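You operate a simulated robot arm through the tools that you are given. There is no shell and no other tool.

You are at the controls of a simulated robot arm. One attempt, no reset.

Task
Clamp the black panel in the yellow clamp and chalk its line in white.
Fine: slide the panel under the clamp; put the chalk back. Set down upright: what you pick out. A coat counts when it lies all over at full strength: go over it till it gets no stronger.

Only the result counts: the job must be done as asked and must still hold three seconds after the hand-in. Knocking over, shifting, dropping, spilling or breaking anything else fails it.

Robot
A 7-joint arm with a two-finger parallel gripper, fixed in place. Base frame: the origin is on the floor under the middle of its stand, x ahead of it, y to its left, z up; the work surface is at about z = 880. Units: mm, rad, N and s.
It reaches about 1479 mm from its shoulder. Its first joint turns from -2.897 to 2.897 rad. Payload 4.4 kg.
The TCP is the grasp point between the finger pads, 23 mm short of the fingertips. In the tool frame z runs along the fingers and y along their closing line. Largest opening 94 mm; finger width 38, thickness 10; the body of the gripper, 54 by 96 mm, starts 39 mm behind the TCP.
Orientation is that of the tool frame in the base frame, as a unit quaternion [x, y, z, w]. With the fingers straight down and closing along the base's y, the tool's x points along the base's -x, its y along +y and its z along -z.

Tools
- The arm moves only by the tool drive_tool. Its argument "targets" is a list of rows, each a list of 7 numbers: the finger opening in mm, from 0 to 94, then the shift along the base's x, y, z in mm, then the turn, a rotation vector about the base's x, y, z in rad. In form: [[fingers, x, y, z, wx, wy, wz], ...]. A call has 1 to 20 rows; each row shifts and turns the commanded pose from where the row before left it. Each row takes 0.2 s and may step no farther than 50 mm and 0.15 rad from the row before; otherwise, or with a gripper value out of range, the whole call is refused. A pose out of reach is approached as far as the arm can. The call stops where the force on the tool passes 90 N (or 10 N more than at its start, if that is more) or the arm is blocked; 0.2 s more then pass. Each finger travels about 72 mm/s and halts on what it meets, pressing with about 31 N; the grip force reading is that of the motor and also rises with nothing between the fingers. The clock runs only during rows and for 0.2 s after the last one: add rows that do not move to give the fingers time. It gives the time, the measured TCP pose, the force on the tool (base axes), the opening and the grip force at its end, in the units of the frame above (readings bear some noise), with the torque about the TCP (base axes, N m) and any sound that the robot's microphone picked up.
- Cameras (640 x 400 px; columns grow to the right, rows downward): "scene" is fixed at [405.5, 631.7, 1637.9]; the picture's right is [-0.66, -0.75, 0.00], its down [-0.58, 0.51, -0.64] and it looks along [0.48, -0.42, -0.77] (base axes); focal length 363 px, centre (320, 200). "wrist" rides on the gripper at [86, 16, -75] in the tool frame; the picture's right is [-0.18, 0.98, 0.00], its down [-0.58, -0.11, -0.81] and it looks along [-0.79, -0.15, 0.59] (tool axes); focal length 243 px, centre (320, 200). There is no depth. A picture from a camera that has moved, and an enlarged one, comes with that camera's place and axes in the base frame and with its lens. The place of the scene camera against the robot may be out by one fixed shift of up to 25 mm in any direction.
- camera(camera): a new picture of that camera. No time passes.
- close_up(camera, box): a new picture of the part [left, top, right, bottom] of that camera's present view, enlarged. No time passes.
- job_done(): hands the job in; it is judged then, once.

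Places have to be worked out from the pictures, the camera data and where the tool is seen. Open the gripper and draw the arm clear of the work before you hand the job in, unless the task says otherwise.

The tools are called as a command line: name --pt "numbers of a row" for each row, then --argument value for the rest, lists and objects as JSON in quotes. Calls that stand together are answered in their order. drive_tool: Moves the arm, as the interface text tells. Its arguments: {"type":"object","properties":{"targets":{"type":"array"}},"required":["targets"]} The other tools are called the same way: camera (camera) takes a picture; close_up (camera, box) takes an enlarged picture of a part of a camera's view; job_done () hands the job in.

At the start:

```text
time: 0.0
eef_pos: [756.9, 139.2, 1138.4]
ee_rot: [0.0, 1.0, 0.0, 0.0]
contact_force: [-0.7, -0.1, 0.2]
ft_torque: [0.0, 0.0, 0.02]
gripper_width: 94.0
finger_force: 0.0
```

scene: 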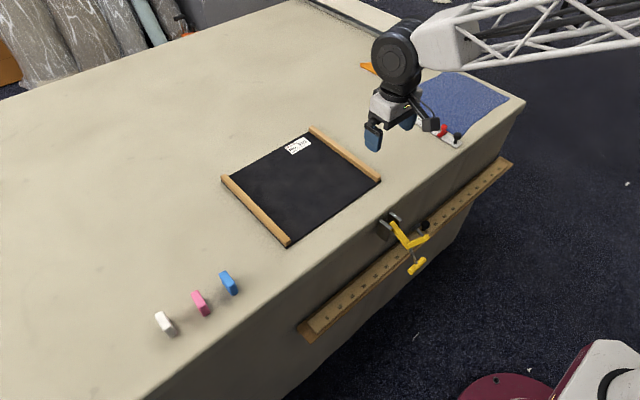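
wrist: 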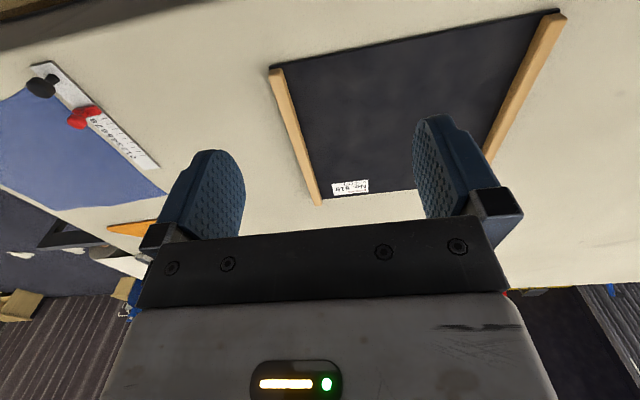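

I'll start by looking closely at the panel, clamp and chalks in the scene.

close_up --camera "scene" --box '[340, 180, 500, 280]'

close_up --camera "scene" --box '[210, 110, 402, 250]'

close_up --camera "scene" --box '[130, 250, 260, 350]'

close_up --camera "scene" --box '[280, 0, 540, 160]'

```text
4.00 times, centred on (420, 230) of scene
camera zoom: at [405.5, 631.7, 1637.9], right [-0.66, -0.75, 0.0], down [-0.58, 0.51, -0.64], along [0.48, -0.42, -0.77], focal length 1451 px, centre (-80, 80)
```

zoom: 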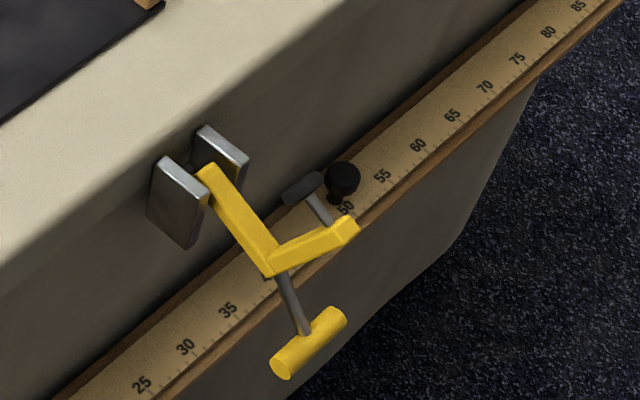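

```text
2.86 times, centred on (306, 180) of scene
camera zoom: at [405.5, 631.7, 1637.9], right [-0.66, -0.75, 0.0], down [-0.58, 0.51, -0.64], along [0.48, -0.42, -0.77], focal length 1037 px, centre (360, 257)
```

zoom: 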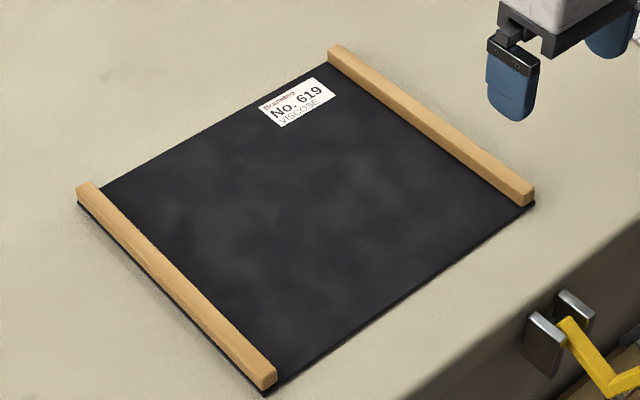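

```text
4.00 times, centred on (195, 300) of scene
camera zoom: at [405.5, 631.7, 1637.9], right [-0.66, -0.75, 0.0], down [-0.58, 0.51, -0.64], along [0.48, -0.42, -0.77], focal length 1451 px, centre (820, -200)
```

zoom: 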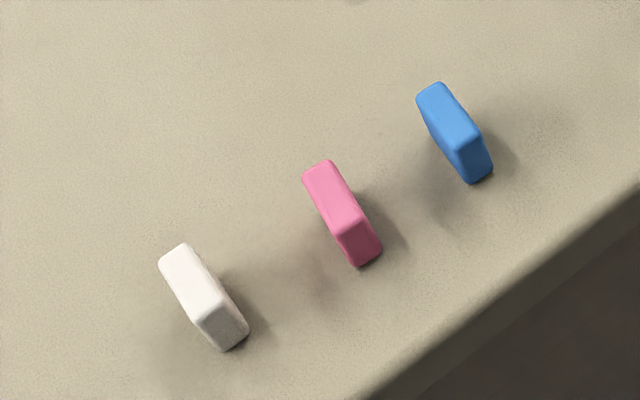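

```text
2.46 times, centred on (410, 80) of scene
camera zoom: at [405.5, 631.7, 1637.9], right [-0.66, -0.75, 0.0], down [-0.58, 0.51, -0.64], along [0.48, -0.42, -0.77], focal length 893 px, centre (98, 495)
```

zoom: 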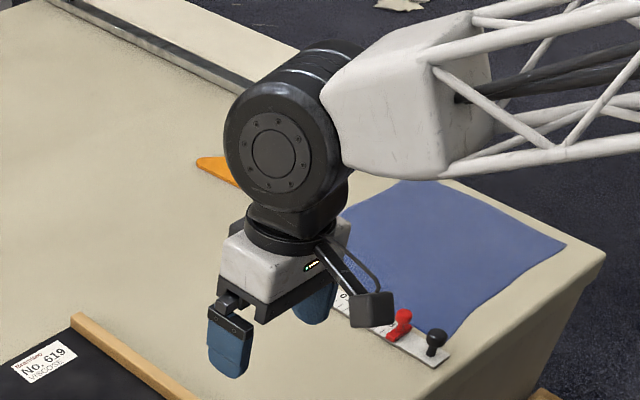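

The panel seems to lie around x 817–1117, y 44–380, with the clamp hanging at the table's front edge near (707, 127). I'll enlarge the wrist view to look for the line on the panel and examine the other items.

close_up --camera "wrist" --box '[240, 0, 580, 212]'

close_up --camera "wrist" --box '[0, 50, 240, 200]'

close_up --camera "scene" --box '[370, 200, 450, 280]'

close_up --camera "scene" --box '[220, 125, 300, 175]'

close_up --camera "scene" --box '[240, 170, 380, 250]'

```text
1.88 times, centred on (410, 106) of wrist
camera zoom: at [670.6, 155.4, 1212.3], right [0.18, 0.98, 0.0], down [0.58, -0.11, 0.81], along [0.79, -0.15, -0.59], focal length 457 px, centre (151, 377)
```

zoom: 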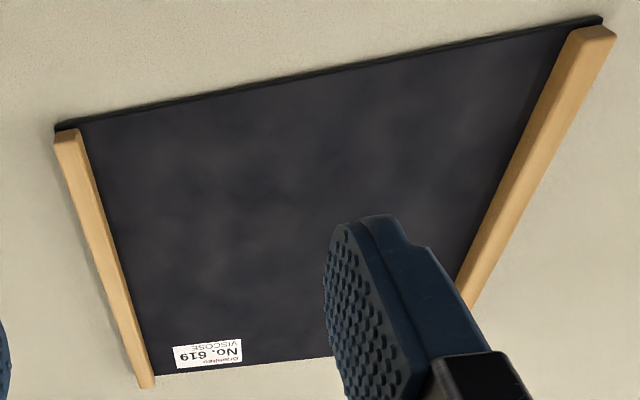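

```text
2.67 times, centred on (120, 125) of wrist
camera zoom: at [670.6, 155.4, 1212.3], right [0.18, 0.98, 0.0], down [0.58, -0.11, 0.81], along [0.79, -0.15, -0.59], focal length 647 px, centre (853, 400)
```

zoom: 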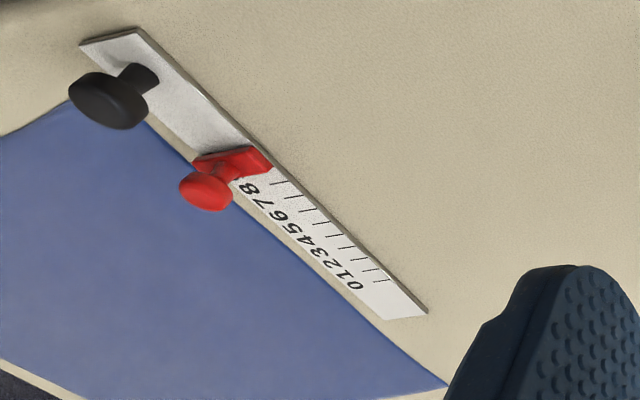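

```text
5.00 times, centred on (410, 240) of scene
camera zoom: at [405.5, 631.7, 1637.9], right [-0.66, -0.75, 0.0], down [-0.58, 0.51, -0.64], along [0.48, -0.42, -0.77], focal length 1814 px, centre (-130, 0)
```

zoom: 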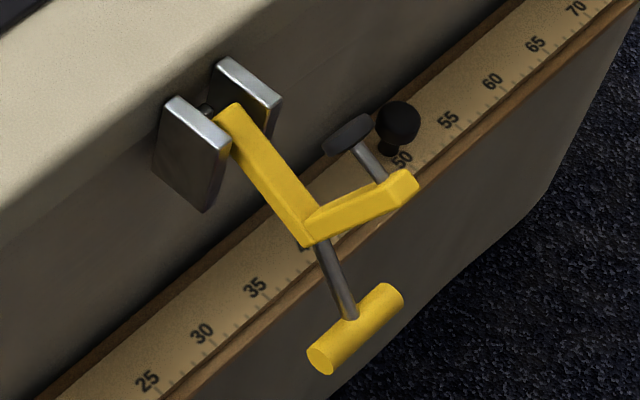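

```text
8.00 times, centred on (260, 150) of scene
camera zoom: at [405.5, 631.7, 1637.9], right [-0.66, -0.75, 0.0], down [-0.58, 0.51, -0.64], along [0.48, -0.42, -0.77], focal length 2903 px, centre (800, 600)
```

zoom: 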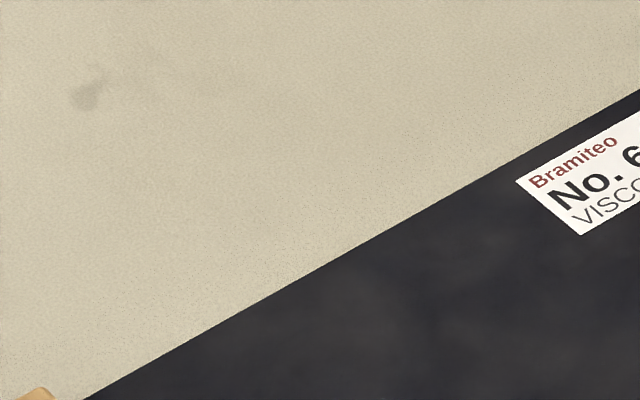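

```text
4.57 times, centred on (310, 210) of scene
camera zoom: at [405.5, 631.7, 1637.9], right [-0.66, -0.75, 0.0], down [-0.58, 0.51, -0.64], along [0.48, -0.42, -0.77], focal length 1659 px, centre (366, 154)
```

zoom: 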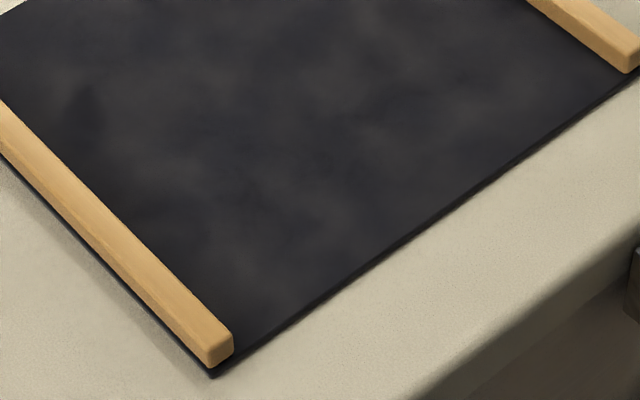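

No line is visible on the panel yet. I'll move the wrist camera over the panel, tilted to look more steeply down, to find it.

drive_tool --pt "94 28 26 -16 0 0.125 0" --pt "94 28 26 -16 0 0.125 0" --pt "94 28 26 -16 0 0.125 0" --pt "94 26 26 -16 0 0.125 0" --pt "94 0 0 0 0 0 0"

camera --camera "wrist"

camera --camera "scene"

```text
time: 1.2
eef_pos: [866.9, 243.7, 1071.3]
ee_rot: [-0.001, 0.969, 0.0, -0.248]
contact_force: [-0.2, 0.5, 0.4]
ft_torque: [0.02, 0.02, 0.02]
gripper_width: 94.0
finger_force: 0.0
```

```text
taken
camera wrist: at [826.7, 260.5, 1179.6], right [0.16, 0.98, -0.09], down [0.9, -0.11, 0.43], along [0.41, -0.15, -0.9], focal length 243 px, centre (320, 200)
```

wrist: 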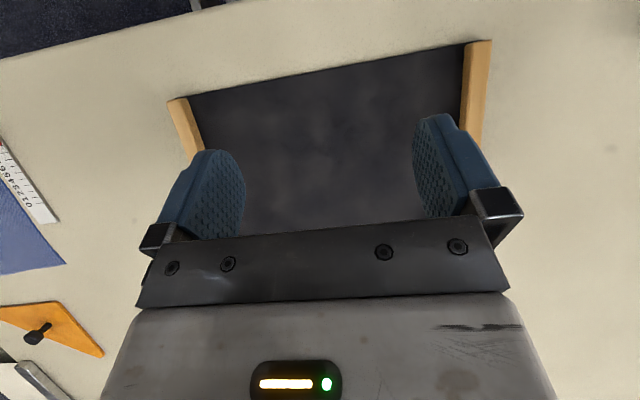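

```text
taken
```

scene: 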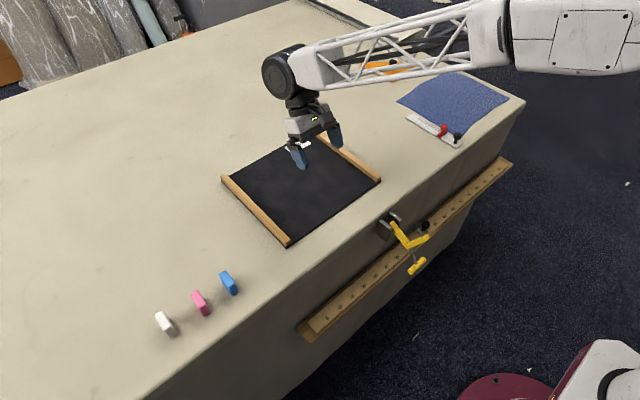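

Still no obvious line; I'll enlarge the wrist view of the panel and of the orange piece.

close_up --camera "wrist" --box '[160, 30, 500, 240]'

close_up --camera "wrist" --box '[0, 280, 130, 400]'

close_up --camera "wrist" --box '[230, 80, 430, 220]'

close_up --camera "scene" --box '[340, 40, 540, 160]'

close_up --camera "scene" --box '[0, 0, 200, 120]'

```text
1.88 times, centred on (330, 135) of wrist
camera zoom: at [826.7, 260.5, 1179.6], right [0.16, 0.98, -0.09], down [0.9, -0.11, 0.43], along [0.41, -0.15, -0.9], focal length 457 px, centre (301, 322)
```

zoom: 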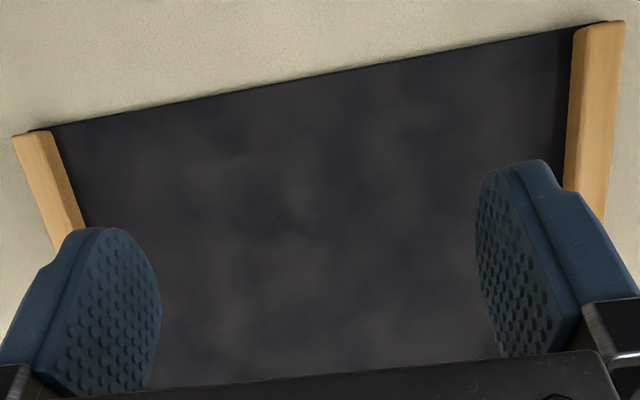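

```text
3.33 times, centred on (65, 340) of wrist
camera zoom: at [826.7, 260.5, 1179.6], right [0.16, 0.98, -0.09], down [0.9, -0.11, 0.43], along [0.41, -0.15, -0.9], focal length 809 px, centre (1170, -267)
```

zoom: 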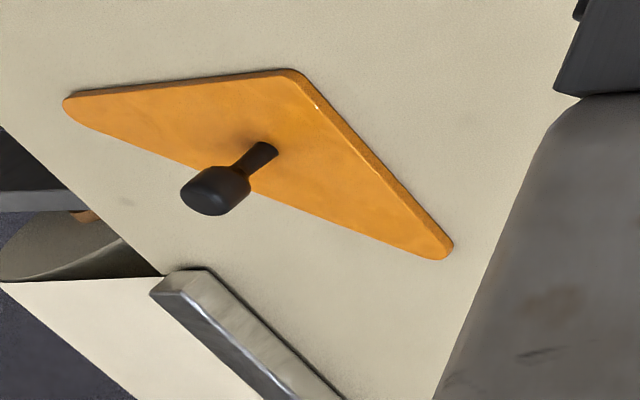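

```text
2.86 times, centred on (330, 150) of wrist
camera zoom: at [826.7, 260.5, 1179.6], right [0.16, 0.98, -0.09], down [0.9, -0.11, 0.43], along [0.41, -0.15, -0.9], focal length 693 px, centre (291, 343)
```

zoom: 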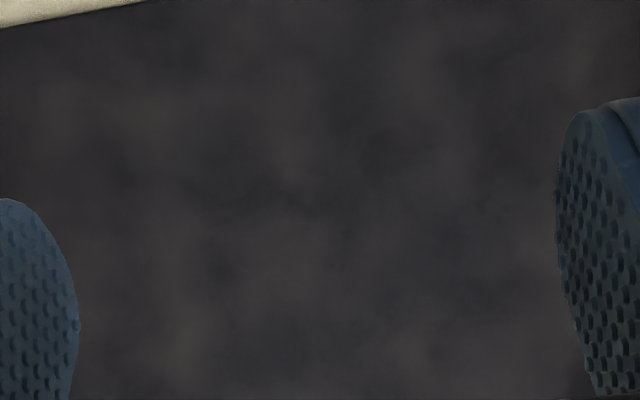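

```text
3.20 times, centred on (440, 100) of scene
camera zoom: at [405.5, 631.7, 1637.9], right [-0.66, -0.75, 0.0], down [-0.58, 0.51, -0.64], along [0.48, -0.42, -0.77], focal length 1161 px, centre (-64, 520)
```

zoom: 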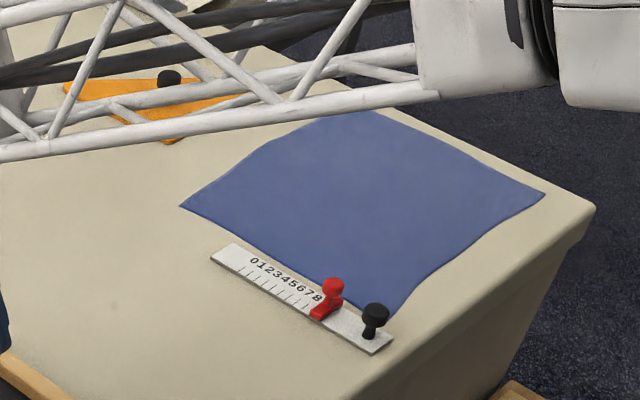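

```text
3.20 times, centred on (100, 60) of scene
camera zoom: at [405.5, 631.7, 1637.9], right [-0.66, -0.75, 0.0], down [-0.58, 0.51, -0.64], along [0.48, -0.42, -0.77], focal length 1161 px, centre (1024, 648)
```

zoom: 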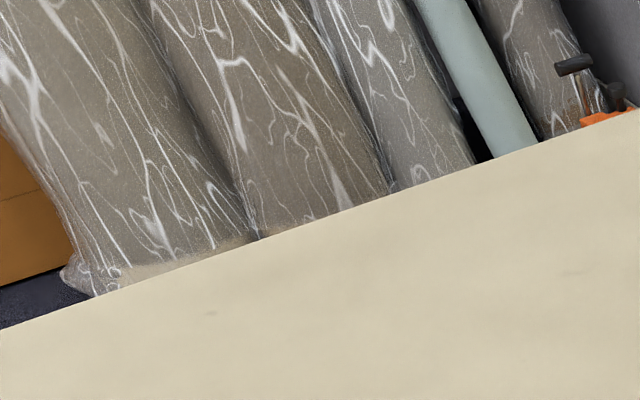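

The panel face looks plain at this zoom. I'll scan it at higher magnification from both cameras for a faint line.

close_up --camera "wrist" --box '[230, 90, 330, 152]'

close_up --camera "wrist" --box '[330, 90, 430, 152]'

close_up --camera "wrist" --box '[240, 150, 340, 212]'

close_up --camera "wrist" --box '[330, 150, 430, 212]'

close_up --camera "scene" --box '[260, 190, 324, 230]'

close_up --camera "scene" --box '[310, 165, 374, 205]'

```text
6.40 times, centred on (280, 121) of wrist
camera zoom: at [826.7, 260.5, 1179.6], right [0.16, 0.98, -0.09], down [0.9, -0.11, 0.43], along [0.41, -0.15, -0.9], focal length 1553 px, centre (576, 706)
```

zoom: 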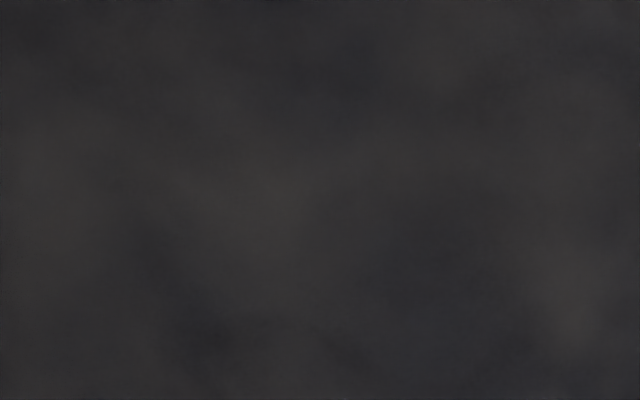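

```text
6.40 times, centred on (380, 121) of wrist
camera zoom: at [826.7, 260.5, 1179.6], right [0.16, 0.98, -0.09], down [0.9, -0.11, 0.43], along [0.41, -0.15, -0.9], focal length 1553 px, centre (-64, 706)
```

zoom: 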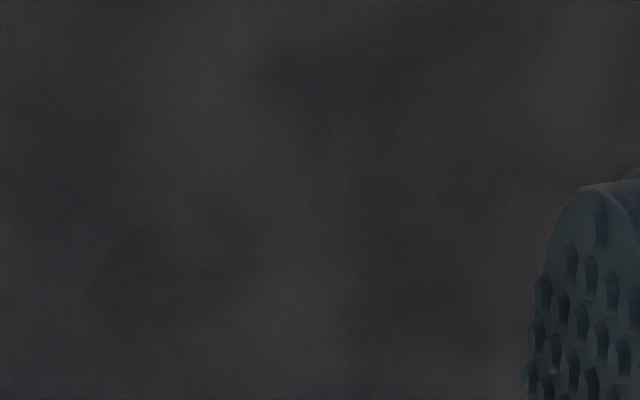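

```text
6.40 times, centred on (290, 181) of wrist
camera zoom: at [826.7, 260.5, 1179.6], right [0.16, 0.98, -0.09], down [0.9, -0.11, 0.43], along [0.41, -0.15, -0.9], focal length 1553 px, centre (512, 322)
```

zoom: 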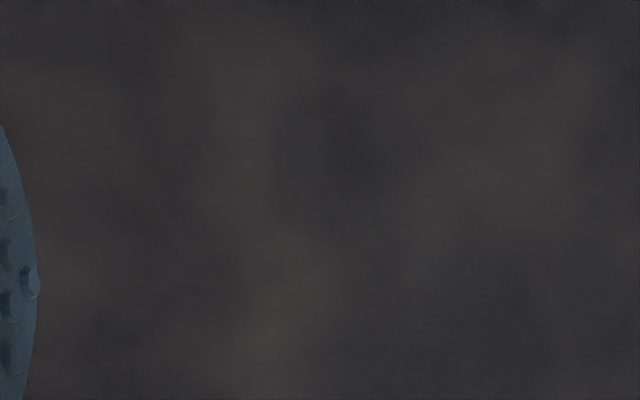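

```text
6.40 times, centred on (380, 181) of wrist
camera zoom: at [826.7, 260.5, 1179.6], right [0.16, 0.98, -0.09], down [0.9, -0.11, 0.43], along [0.41, -0.15, -0.9], focal length 1553 px, centre (-64, 322)
```

zoom: 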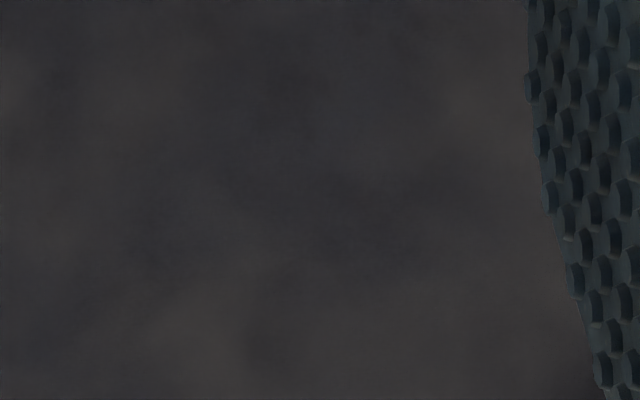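

```text
10.00 times, centred on (292, 210) of scene
camera zoom: at [405.5, 631.7, 1637.9], right [-0.66, -0.75, 0.0], down [-0.58, 0.51, -0.64], along [0.48, -0.42, -0.77], focal length 3628 px, centre (600, 100)
```

zoom: 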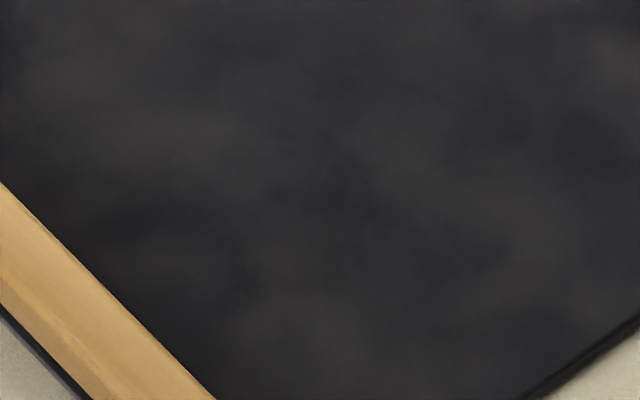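

```text
10.00 times, centred on (342, 185) of scene
camera zoom: at [405.5, 631.7, 1637.9], right [-0.66, -0.75, 0.0], down [-0.58, 0.51, -0.64], along [0.48, -0.42, -0.77], focal length 3628 px, centre (100, 350)
```

zoom: 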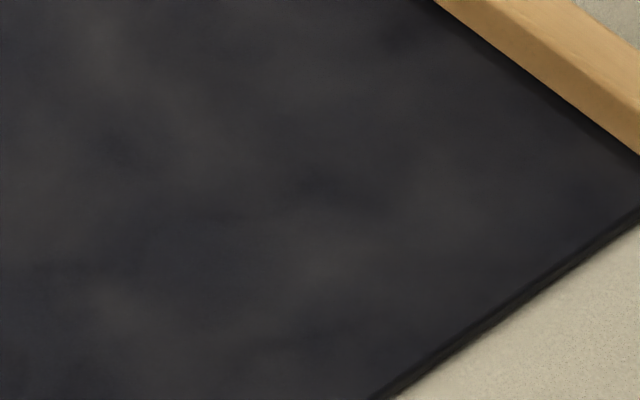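

The panel's top looks bare. I'll move back to look at the clamp (and the ruler rail) from the robot side before deciding.

drive_tool --pt "94 -40 -8 -5 0 -0.056 0" --pt "94 -40 -8 -5 0 -0.056 0" --pt "94 -40 -8 -5 0 -0.056 0" --pt "94 -40 -8 -5 0 -0.056 0" --pt "94 -40 -8 -5 0 -0.056 0" --pt "94 -40 -8 -12 0 -0.056 0" --pt "94 -40 -8 -12 0 -0.056 0" --pt "94 -40 -8 -12 0 -0.056 0" --pt "94 -40 -8 -12 0 -0.052 0" --pt "94 0 0 0 0 0 0"

camera --camera "wrist"

camera --camera "scene"

```text
time: 3.4
eef_pos: [504.9, 170.6, 1000.0]
ee_rot: [0.0, 1.0, 0.001, 0.0]
contact_force: [0.6, -0.3, 0.4]
ft_torque: [-0.01, 0.03, -0.01]
gripper_width: 94.1
finger_force: 0.1
```

```text
taken
camera wrist: at [419.9, 187.9, 1074.7], right [0.18, 0.98, 0.0], down [0.58, -0.11, 0.81], along [0.79, -0.15, -0.59], focal length 243 px, centre (320, 200)
```

wrist: 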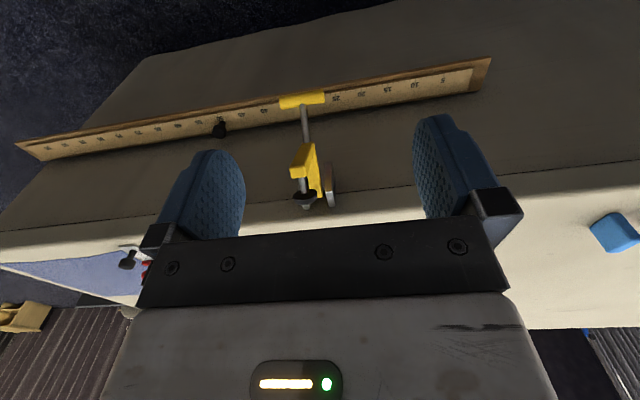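

```text
taken
```

scene: 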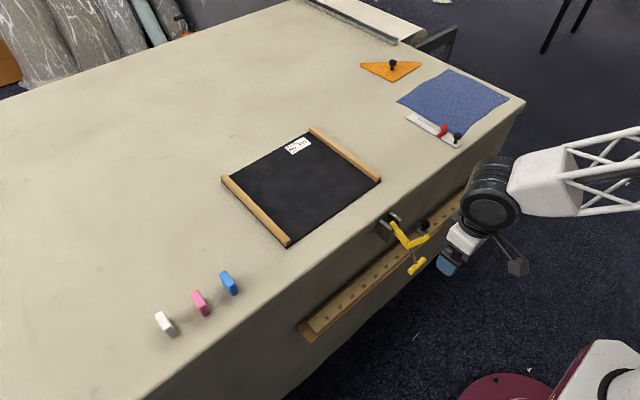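

I can see the clamp's hinge, arm, pad, and T‑bar, plus the rule. I'll enlarge these.

close_up --camera "wrist" --box '[260, 80, 360, 220]'

close_up --camera "wrist" --box '[0, 50, 300, 170]'

close_up --camera "scene" --box '[365, 195, 445, 285]'

close_up --camera "scene" --box '[290, 0, 470, 90]'

```text
2.86 times, centred on (310, 150) of wrist
camera zoom: at [419.9, 187.9, 1074.7], right [0.18, 0.98, 0.0], down [0.58, -0.11, 0.81], along [0.79, -0.15, -0.59], focal length 693 px, centre (349, 343)
```

zoom: 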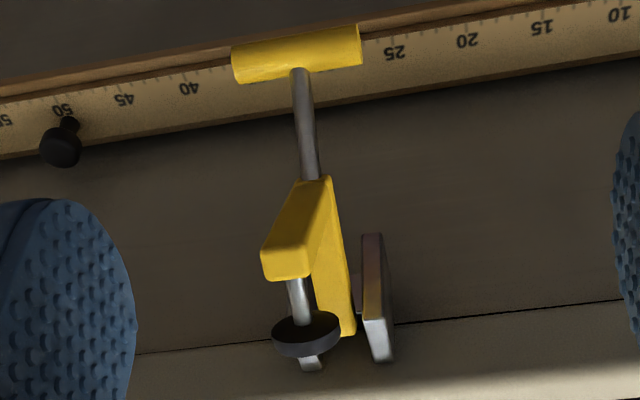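

```text
2.13 times, centred on (150, 110) of wrist
camera zoom: at [419.9, 187.9, 1074.7], right [0.18, 0.98, 0.0], down [0.58, -0.11, 0.81], along [0.79, -0.15, -0.59], focal length 518 px, centre (683, 392)
```

zoom: 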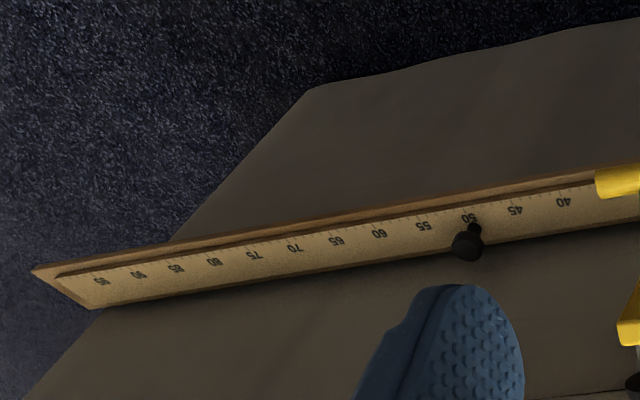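

```text
4.44 times, centred on (405, 240) of scene
camera zoom: at [405.5, 631.7, 1637.9], right [-0.66, -0.75, 0.0], down [-0.58, 0.51, -0.64], along [0.48, -0.42, -0.77], focal length 1613 px, centre (-58, 22)
```

zoom: 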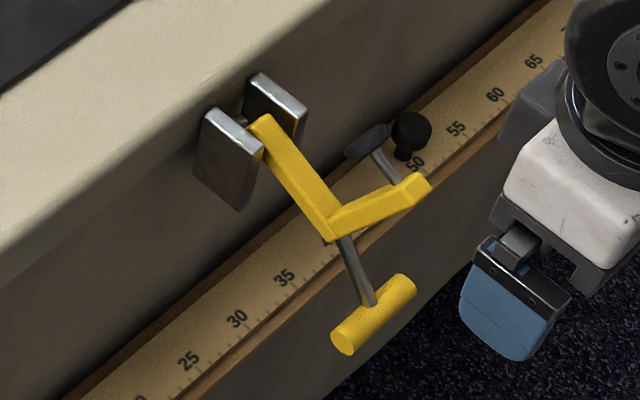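

```text
3.56 times, centred on (380, 45) of scene
camera zoom: at [405.5, 631.7, 1637.9], right [-0.66, -0.75, 0.0], down [-0.58, 0.51, -0.64], along [0.48, -0.42, -0.77], focal length 1290 px, centre (107, 751)
```

zoom: 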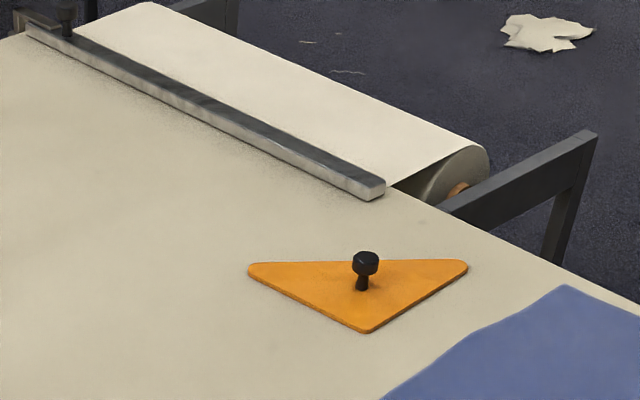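

The clamp is a swing-over clamp: hinge pin (along y) near (712, 128, 840), with the pad now swung out toward the robot. Before touching anything I'll scan the panel at close range with the wrist camera for its line.

drive_tool --pt "94 48 8 0 0 0.0625 0" --pt "94 48 8 0 0 0.0625 0" --pt "94 48 8 0 0 0.0625 0" --pt "94 48 8 0 0 0.0625 0" --pt "94 48 8 0 0 0.0625 0" --pt "94 48 8 -10 0 0.0625 0" --pt "94 48 8 -15 0 0.0625 0" --pt "94 48 8 -15 0 0.0625 0" --pt "94 0 0 0 0 0 0"

camera --camera "wrist"

close_up --camera "wrist" --box '[200, 0, 420, 137]'

```text
refused: row 7 steps farther than a row can; nothing moved
```

```text
taken
camera wrist: at [419.9, 187.9, 1074.7], right [0.18, 0.98, 0.0], down [0.58, -0.11, 0.81], along [0.79, -0.15, -0.59], focal length 243 px, centre (320, 200)
```

wrist: 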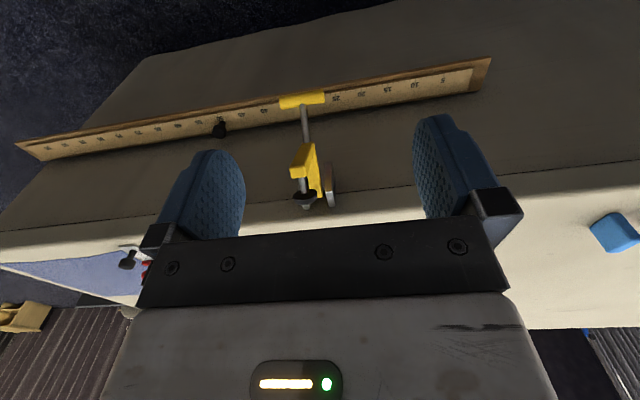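

```text
2.91 times, centred on (310, 68) of wrist
camera zoom: at [419.9, 187.9, 1074.7], right [0.18, 0.98, 0.0], down [0.58, -0.11, 0.81], along [0.79, -0.15, -0.59], focal length 706 px, centre (349, 582)
```

zoom: 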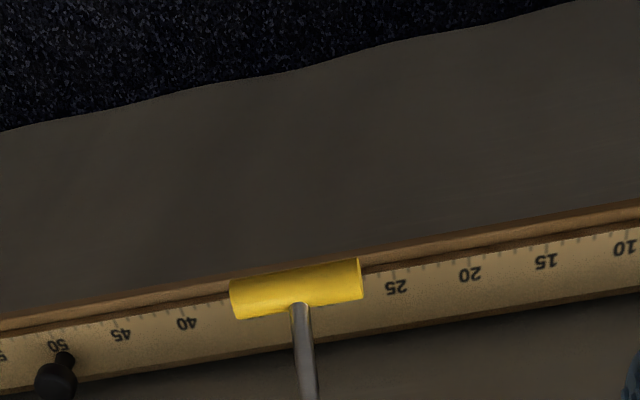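

The move was refused as a row was slightly too long, so nothing moved. I'll send it again with shorter steps to reach the panel at close range.

drive_tool --pt "94 44 8 0 0 0.0625 0" --pt "94 44 8 0 0 0.0625 0" --pt "94 44 8 0 0 0.0625 0" --pt "94 44 8 0 0 0.0625 0" --pt "94 44 8 0 0 0.0625 0" --pt "94 44 8 -10 0 0.0625 0" --pt "94 44 8 -10 0 0.0625 0" --pt "94 44 8 -10 0 0.0625 0" --pt "94 44 0 -10 0 0 0" --pt "94 0 0 0 0 0 0"

camera --camera "wrist"

close_up --camera "wrist" --box '[200, 0, 420, 137]'

```text
time: 5.6
eef_pos: [904.4, 235.5, 959.4]
ee_rot: [0.0, 0.969, -0.001, -0.247]
contact_force: [-0.2, 0.5, 0.2]
ft_torque: [0.02, 0.0, -0.04]
gripper_width: 94.0
finger_force: 0.2
```

```text
taken
camera wrist: at [865.1, 251.9, 1066.2], right [0.16, 0.98, -0.09], down [0.9, -0.11, 0.43], along [0.41, -0.15, -0.9], focal length 243 px, centre (320, 200)
```

wrist: 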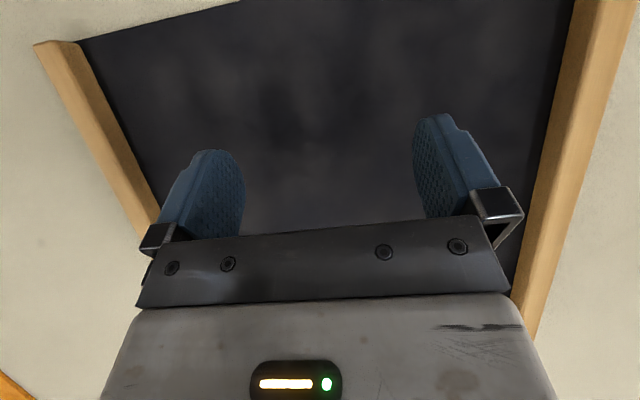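

```text
2.91 times, centred on (310, 68) of wrist
camera zoom: at [865.1, 251.9, 1066.2], right [0.16, 0.98, -0.09], down [0.9, -0.11, 0.43], along [0.41, -0.15, -0.9], focal length 706 px, centre (349, 582)
```

zoom: 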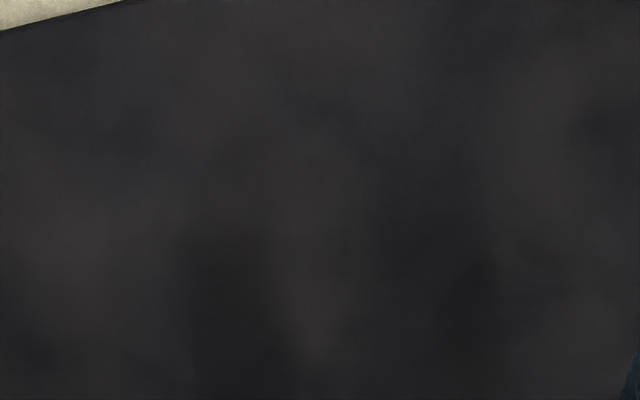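

Nothing on the front strip. I'll step further in x to scan the middle and rear of the panel.

drive_tool --pt "94 45 0 0 0 0 0" --pt "94 45 0 0 0 0 0" --pt "94 0 0 0 0 0 0"

camera --camera "wrist"

drive_tool --pt "94 45 0 0 0 0 0" --pt "94 45 0 0 0 0 0" --pt "94 0 0 0 0 0 0"

camera --camera "wrist"

drive_tool --pt "94 45 0 0 0 0 0" --pt "94 45 0 0 0 0 0" --pt "94 0 0 0 0 0 0"

camera --camera "wrist"

```text
time: 6.4
eef_pos: [992.8, 234.4, 960.8]
ee_rot: [0.0, 0.969, 0.0, -0.247]
contact_force: [-0.2, -0.2, 0.0]
ft_torque: [0.02, 0.01, 0.01]
gripper_width: 93.8
finger_force: 0.0
```

```text
taken
camera wrist: at [953.5, 249.8, 1067.1], right [0.16, 0.98, -0.09], down [0.9, -0.11, 0.43], along [0.41, -0.15, -0.9], focal length 243 px, centre (320, 200)
```

wrist: 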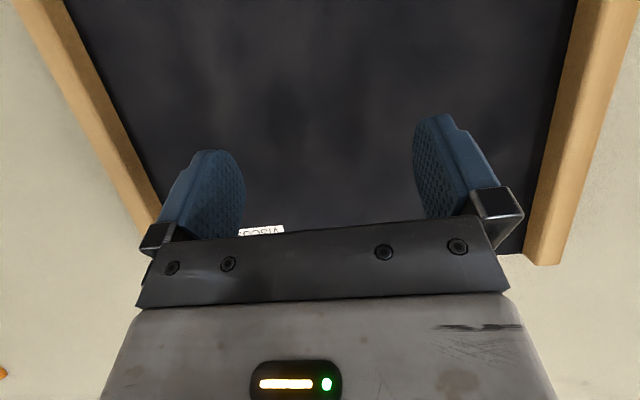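

```text
time: 7.2
eef_pos: [1083.5, 233.3, 959.5]
ee_rot: [0.001, 0.969, 0.0, -0.247]
contact_force: [0.2, -0.1, -0.5]
ft_torque: [0.02, 0.0, -0.03]
gripper_width: 94.0
finger_force: 0.0
```

```text
taken
camera wrist: at [1043.5, 249.7, 1066.8], right [0.16, 0.98, -0.09], down [0.9, -0.11, 0.43], along [0.41, -0.15, -0.9], focal length 243 px, centre (320, 200)
```

wrist: 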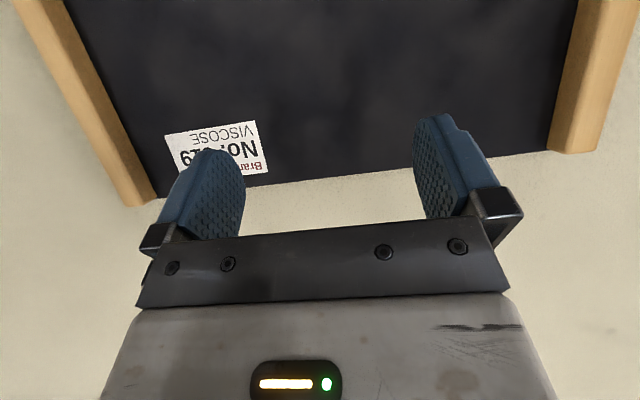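

```text
time: 8.0
eef_pos: [1172.0, 231.6, 960.6]
ee_rot: [0.0, 0.969, -0.001, -0.247]
contact_force: [0.0, -0.3, -0.6]
ft_torque: [0.0, 0.01, 0.0]
gripper_width: 94.3
finger_force: 0.1
```

```text
taken
camera wrist: at [1133.3, 249.5, 1067.1], right [0.16, 0.98, -0.09], down [0.9, -0.11, 0.43], along [0.41, -0.15, -0.9], focal length 243 px, centre (320, 200)
```

wrist: 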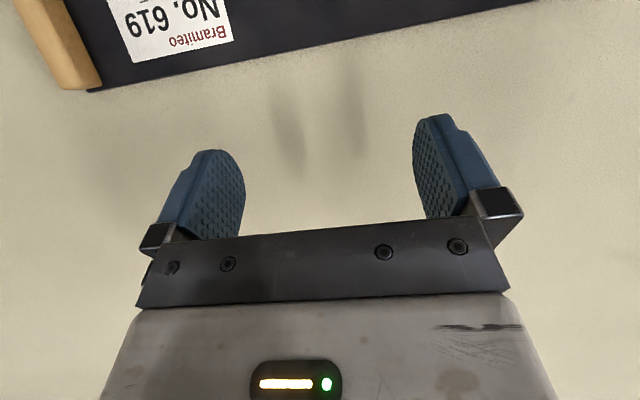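

The top of the panel shows only the label. I'll check the battens for marks, plus the wider surroundings for a hint about the line.

close_up --camera "scene" --box '[215, 165, 300, 255]'

close_up --camera "scene" --box '[300, 115, 390, 195]'

camera --camera "scene"

close_up --camera "wrist" --box '[0, 0, 240, 100]'

```text
4.44 times, centred on (258, 210) of scene
camera zoom: at [405.5, 631.7, 1637.9], right [-0.66, -0.75, 0.0], down [-0.58, 0.51, -0.64], along [0.48, -0.42, -0.77], focal length 1613 px, centre (598, 156)
```

zoom: 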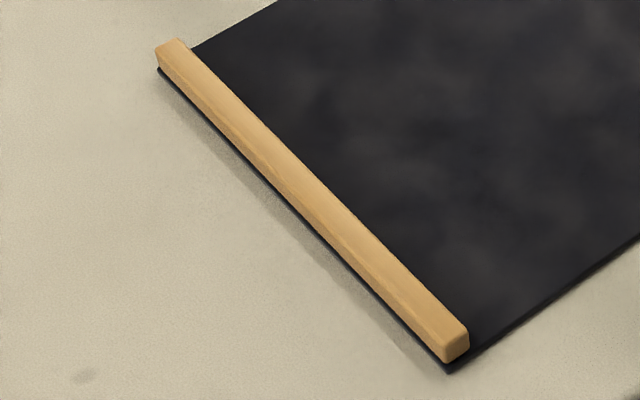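

```text
5.00 times, centred on (345, 155) of scene
camera zoom: at [405.5, 631.7, 1637.9], right [-0.66, -0.75, 0.0], down [-0.58, 0.51, -0.64], along [0.48, -0.42, -0.77], focal length 1814 px, centre (195, 425)
```

zoom: 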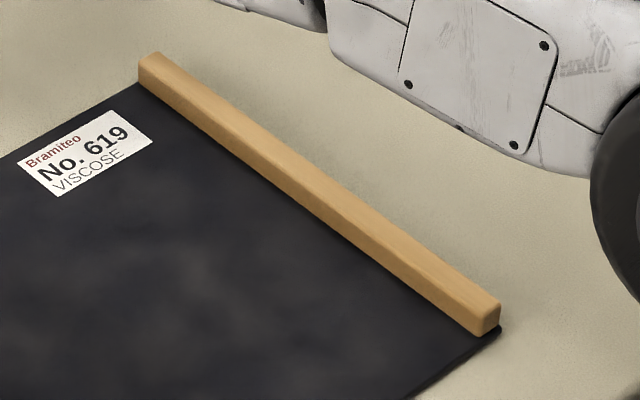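

```text
taken
```

scene: 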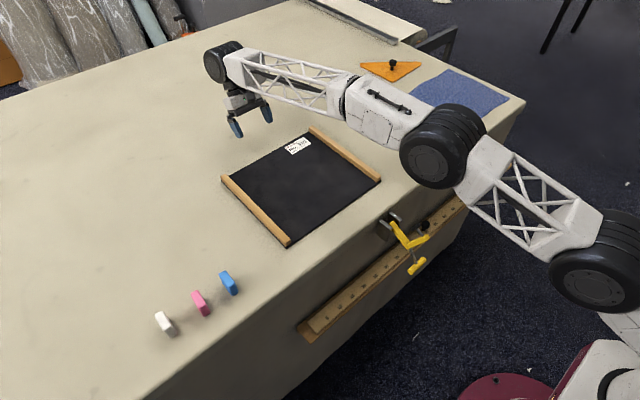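

```text
2.67 times, centred on (120, 50) of wrist
camera zoom: at [1133.3, 249.5, 1067.1], right [0.16, 0.98, -0.09], down [0.9, -0.11, 0.43], along [0.41, -0.15, -0.9], focal length 647 px, centre (853, 600)
```

zoom: 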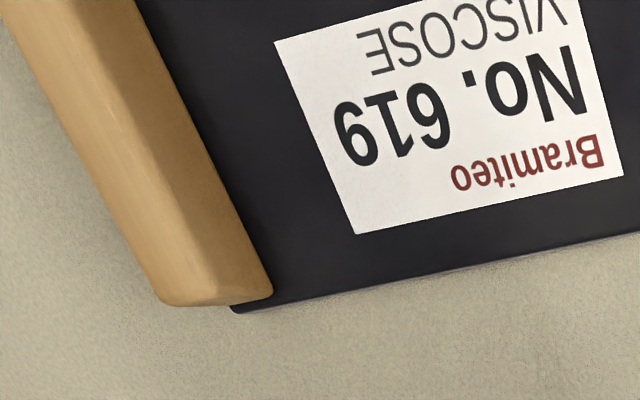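

I noticed a possible very faint straight edge in the front zone around (868, 196). I'll go back there and enlarge it strongly.

drive_tool --pt "94 -45 0 0 0 0 0" --pt "94 -45 0 0 0 0 0" --pt "94 -45 0 0 0 0 0" --pt "94 -45 0 0 0 0 0" --pt "94 -45 -10 -5 0 0 0" --pt "94 -45 -10 -10 0 0 0" --pt "94 0 -10 -15 0 0 0" --pt "94 0 0 0 0 0 0"

camera --camera "wrist"

close_up --camera "wrist" --box '[240, 20, 320, 70]'

close_up --camera "wrist" --box '[240, 70, 320, 120]'

close_up --camera "wrist" --box '[320, 20, 400, 70]'

close_up --camera "wrist" --box '[320, 70, 400, 120]'

```text
time: 9.8
eef_pos: [902.1, 205.4, 929.4]
ee_rot: [0.0, 0.969, 0.001, -0.247]
contact_force: [-0.6, -0.4, 0.4]
ft_torque: [0.02, 0.01, 0.01]
gripper_width: 93.8
finger_force: 0.0
```

```text
taken
camera wrist: at [861.9, 221.2, 1036.5], right [0.16, 0.98, -0.09], down [0.9, -0.11, 0.43], along [0.41, -0.15, -0.9], focal length 243 px, centre (320, 200)
```

wrist: 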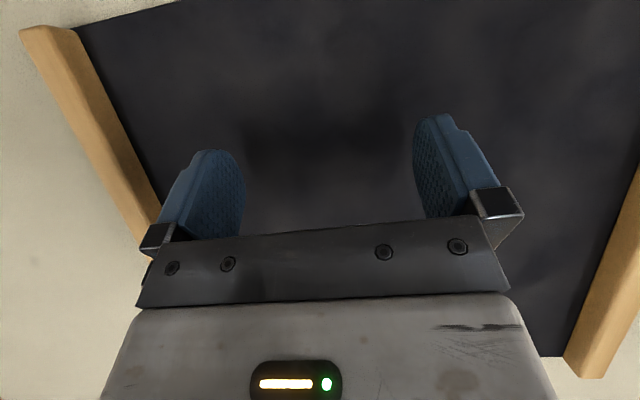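

```text
8.00 times, centred on (280, 45) of wrist
camera zoom: at [861.9, 221.2, 1036.5], right [0.16, 0.98, -0.09], down [0.9, -0.11, 0.43], along [0.41, -0.15, -0.9], focal length 1941 px, centre (640, 1440)
```

zoom: 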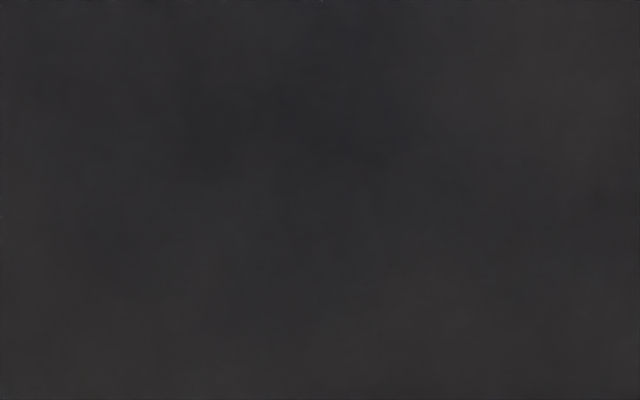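

```text
8.00 times, centred on (280, 95) of wrist
camera zoom: at [861.9, 221.2, 1036.5], right [0.16, 0.98, -0.09], down [0.9, -0.11, 0.43], along [0.41, -0.15, -0.9], focal length 1941 px, centre (640, 1040)
```

zoom: 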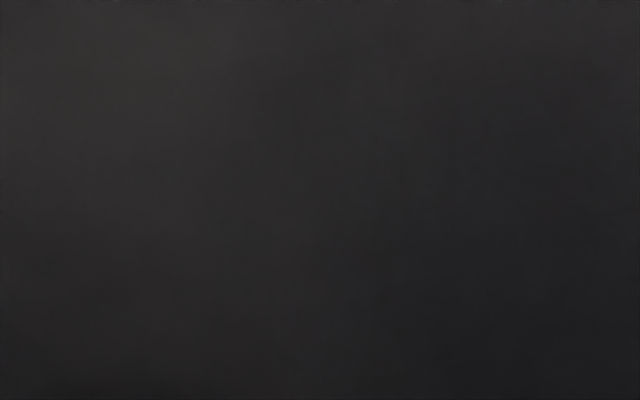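

```text
8.00 times, centred on (360, 45) of wrist
camera zoom: at [861.9, 221.2, 1036.5], right [0.16, 0.98, -0.09], down [0.9, -0.11, 0.43], along [0.41, -0.15, -0.9], focal length 1941 px, centre (0, 1440)
```

zoom: 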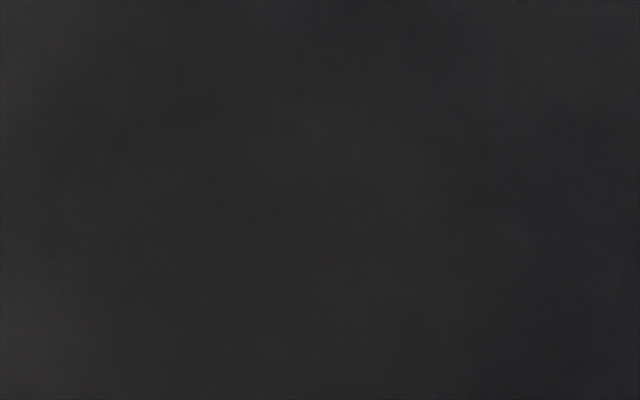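

```text
8.00 times, centred on (360, 95) of wrist
camera zoom: at [861.9, 221.2, 1036.5], right [0.16, 0.98, -0.09], down [0.9, -0.11, 0.43], along [0.41, -0.15, -0.9], focal length 1941 px, centre (0, 1040)
```

zoom: 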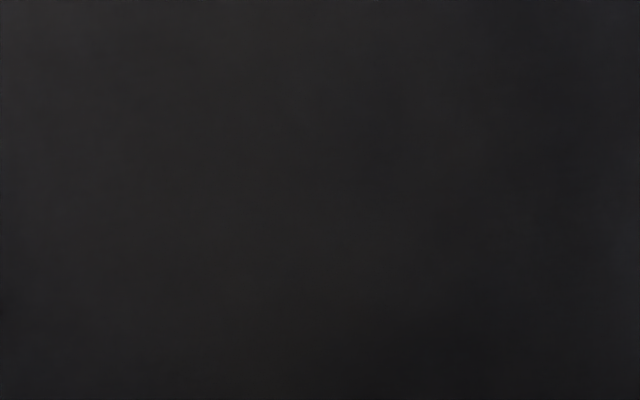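

The faint edge was just the gripper's shadow: the visible face (with label and battens) carries no line, so it may be on the hidden underside. Before deciding, I'll look at the clamp side-on from in front of the table to measure it.

drive_tool --pt "94 -20 0 20 0 -0.125 0" --pt "94 -30 0 20 0 -0.125 0" --pt "94 -30 0 20 0 -0.125 0" --pt "94 -30 0 10 0 -0.12 0" --pt "94 -18 9 0 0 0 -0.143" --pt "94 -18 9 0 0 0 -0.143" --pt "94 -18 9 0 0 0 -0.143" --pt "94 -18 9 0 0 0 -0.143" --pt "94 -18 9 0 0 0 -0.143" --pt "94 -18 9 0 0 0 -0.143" --pt "94 -18 9 0 0 0 -0.143" --pt "94 -18 9 -10 0 0 -0.143" --pt "94 -18 9 -10 0 0 -0.143" --pt "94 -18 9 -10 0 0 -0.143" --pt "94 -18 9 -10 0 0 -0.141" --pt "94 0 0 0 0 0 0"

camera --camera "wrist"

camera --camera "scene"

```text
time: 13.2
eef_pos: [594.2, 304.8, 960.8]
ee_rot: [0.708, 0.706, 0.002, -0.002]
contact_force: [-0.7, 0.1, 0.2]
ft_torque: [-0.04, 0.01, -0.01]
gripper_width: 93.9
finger_force: 0.1
```

```text
taken
camera wrist: at [610.1, 389.9, 1034.0], right [0.98, -0.19, 0.0], down [-0.11, -0.58, 0.8], along [-0.15, -0.79, -0.59], focal length 243 px, centre (320, 200)
```

wrist: 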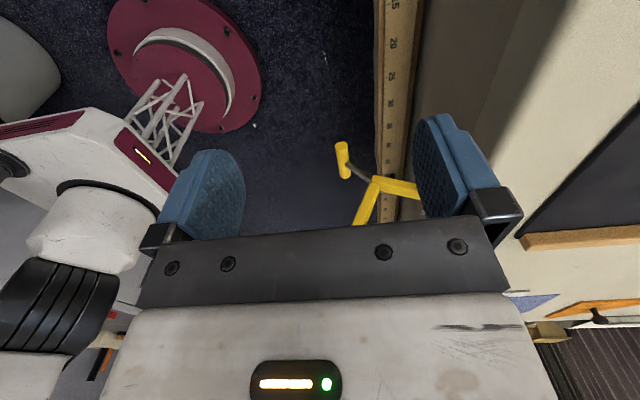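

```text
taken
```

scene: 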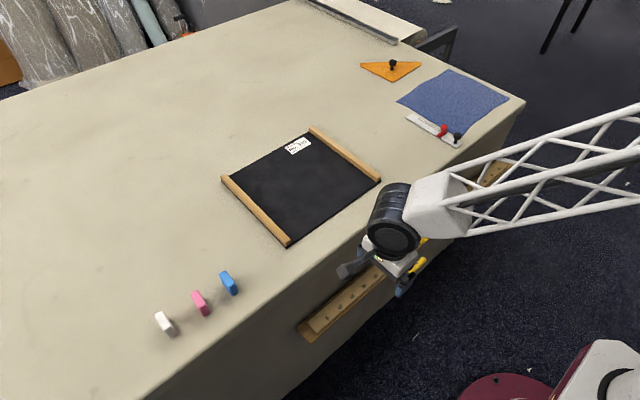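

The right finger hides the clamp from here. I'll close the fingers, tilt the view more horizontal and shift left so the clamp is in clear view.

drive_tool --pt "40 -10 0 -6 -0.133 0 0" --pt "0 -10 0 -10 -0.133 0 0" --pt "0 -10 0 -10 -0.134 0 0" --pt "0 0 0 0 0 0 0" --pt "0 0 0 0 0 0 0"

camera --camera "wrist"

close_up --camera "wrist" --box '[320, 80, 520, 230]'

```text
time: 14.4
eef_pos: [563.2, 304.3, 932.8]
ee_rot: [0.693, 0.693, -0.139, 0.139]
contact_force: [0.6, -0.9, -0.2]
ft_torque: [0.02, 0.03, 0.0]
gripper_width: 0.0
finger_force: 31.1
```

```text
taken
camera wrist: at [581.1, 412.2, 969.3], right [0.98, -0.17, 0.07], down [-0.11, -0.23, 0.97], along [-0.15, -0.96, -0.24], focal length 243 px, centre (320, 200)
```

wrist: 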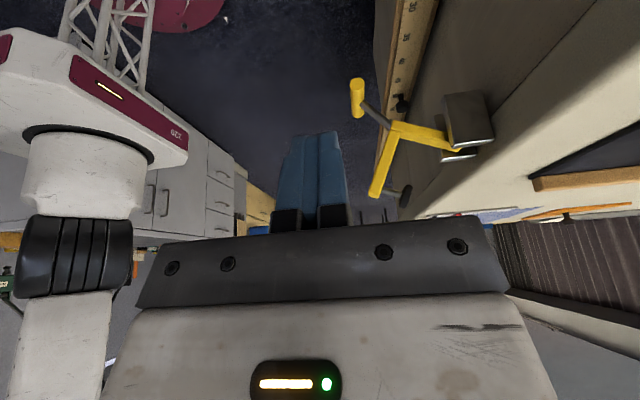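

```text
2.67 times, centred on (420, 155) of wrist
camera zoom: at [581.1, 412.2, 969.3], right [0.98, -0.17, 0.07], down [-0.11, -0.23, 0.97], along [-0.15, -0.96, -0.24], focal length 647 px, centre (53, 320)
```

zoom: 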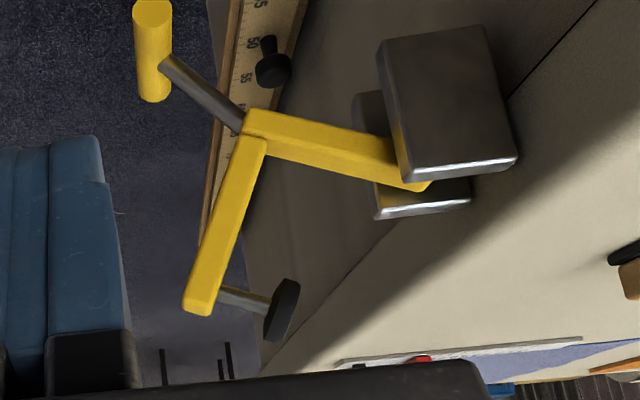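

This side view gives the clamp's geometry: hinge near (709, 130, 852), pad now at about (637, 130, 905); swinging ~120° over lands the pad near x≈795 on the panel. Since the label/batten side has no line, I want to see the underside, so I'll go to the far batten (y≈386), grip it and slide the panel toward the table edge.

drive_tool --pt "94 15 5 25 0.133 0 0" --pt "94 25 6 15 0.133 0 0" --pt "94 25 6 10 0.134 0 0" --pt "94 30 6 5 0 0 0.143" --pt "94 30 6 5 0 0 0.143" --pt "94 30 6 5 0 0 0.143" --pt "94 30 6 0 0 0 0.143" --pt "94 30 6 0 0 0 0.143" --pt "94 30 6 0 0 0 0.143" --pt "94 30 6 0 0 0 0.143" --pt "94 30 6 0 0 0 0.143" --pt "94 30 6 0 0 0 0.143" --pt "94 30 6 0 0 0 0.143" --pt "94 30 4 0 0 0 0.141" --pt "94 0 0 0 0 0 0"

camera --camera "wrist"

camera --camera "scene"

```text
time: 17.6
eef_pos: [959.3, 383.5, 1000.8]
ee_rot: [0.0, 1.0, 0.0, -0.004]
contact_force: [-0.2, -0.2, 0.6]
ft_torque: [0.0, -0.01, 0.01]
gripper_width: 94.3
finger_force: 0.0
```

```text
taken
camera wrist: at [874.7, 400.2, 1075.0], right [0.18, 0.98, 0.0], down [0.59, -0.11, 0.8], along [0.79, -0.15, -0.6], focal length 243 px, centre (320, 200)
```

wrist: 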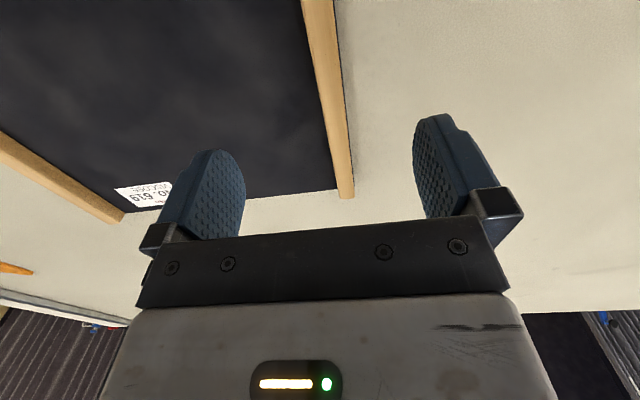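

```text
taken
```

scene: 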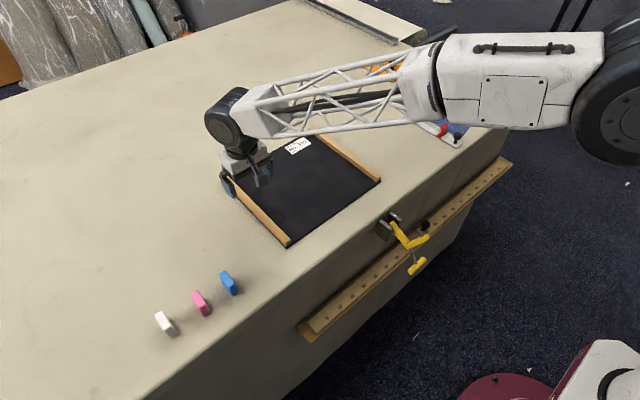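

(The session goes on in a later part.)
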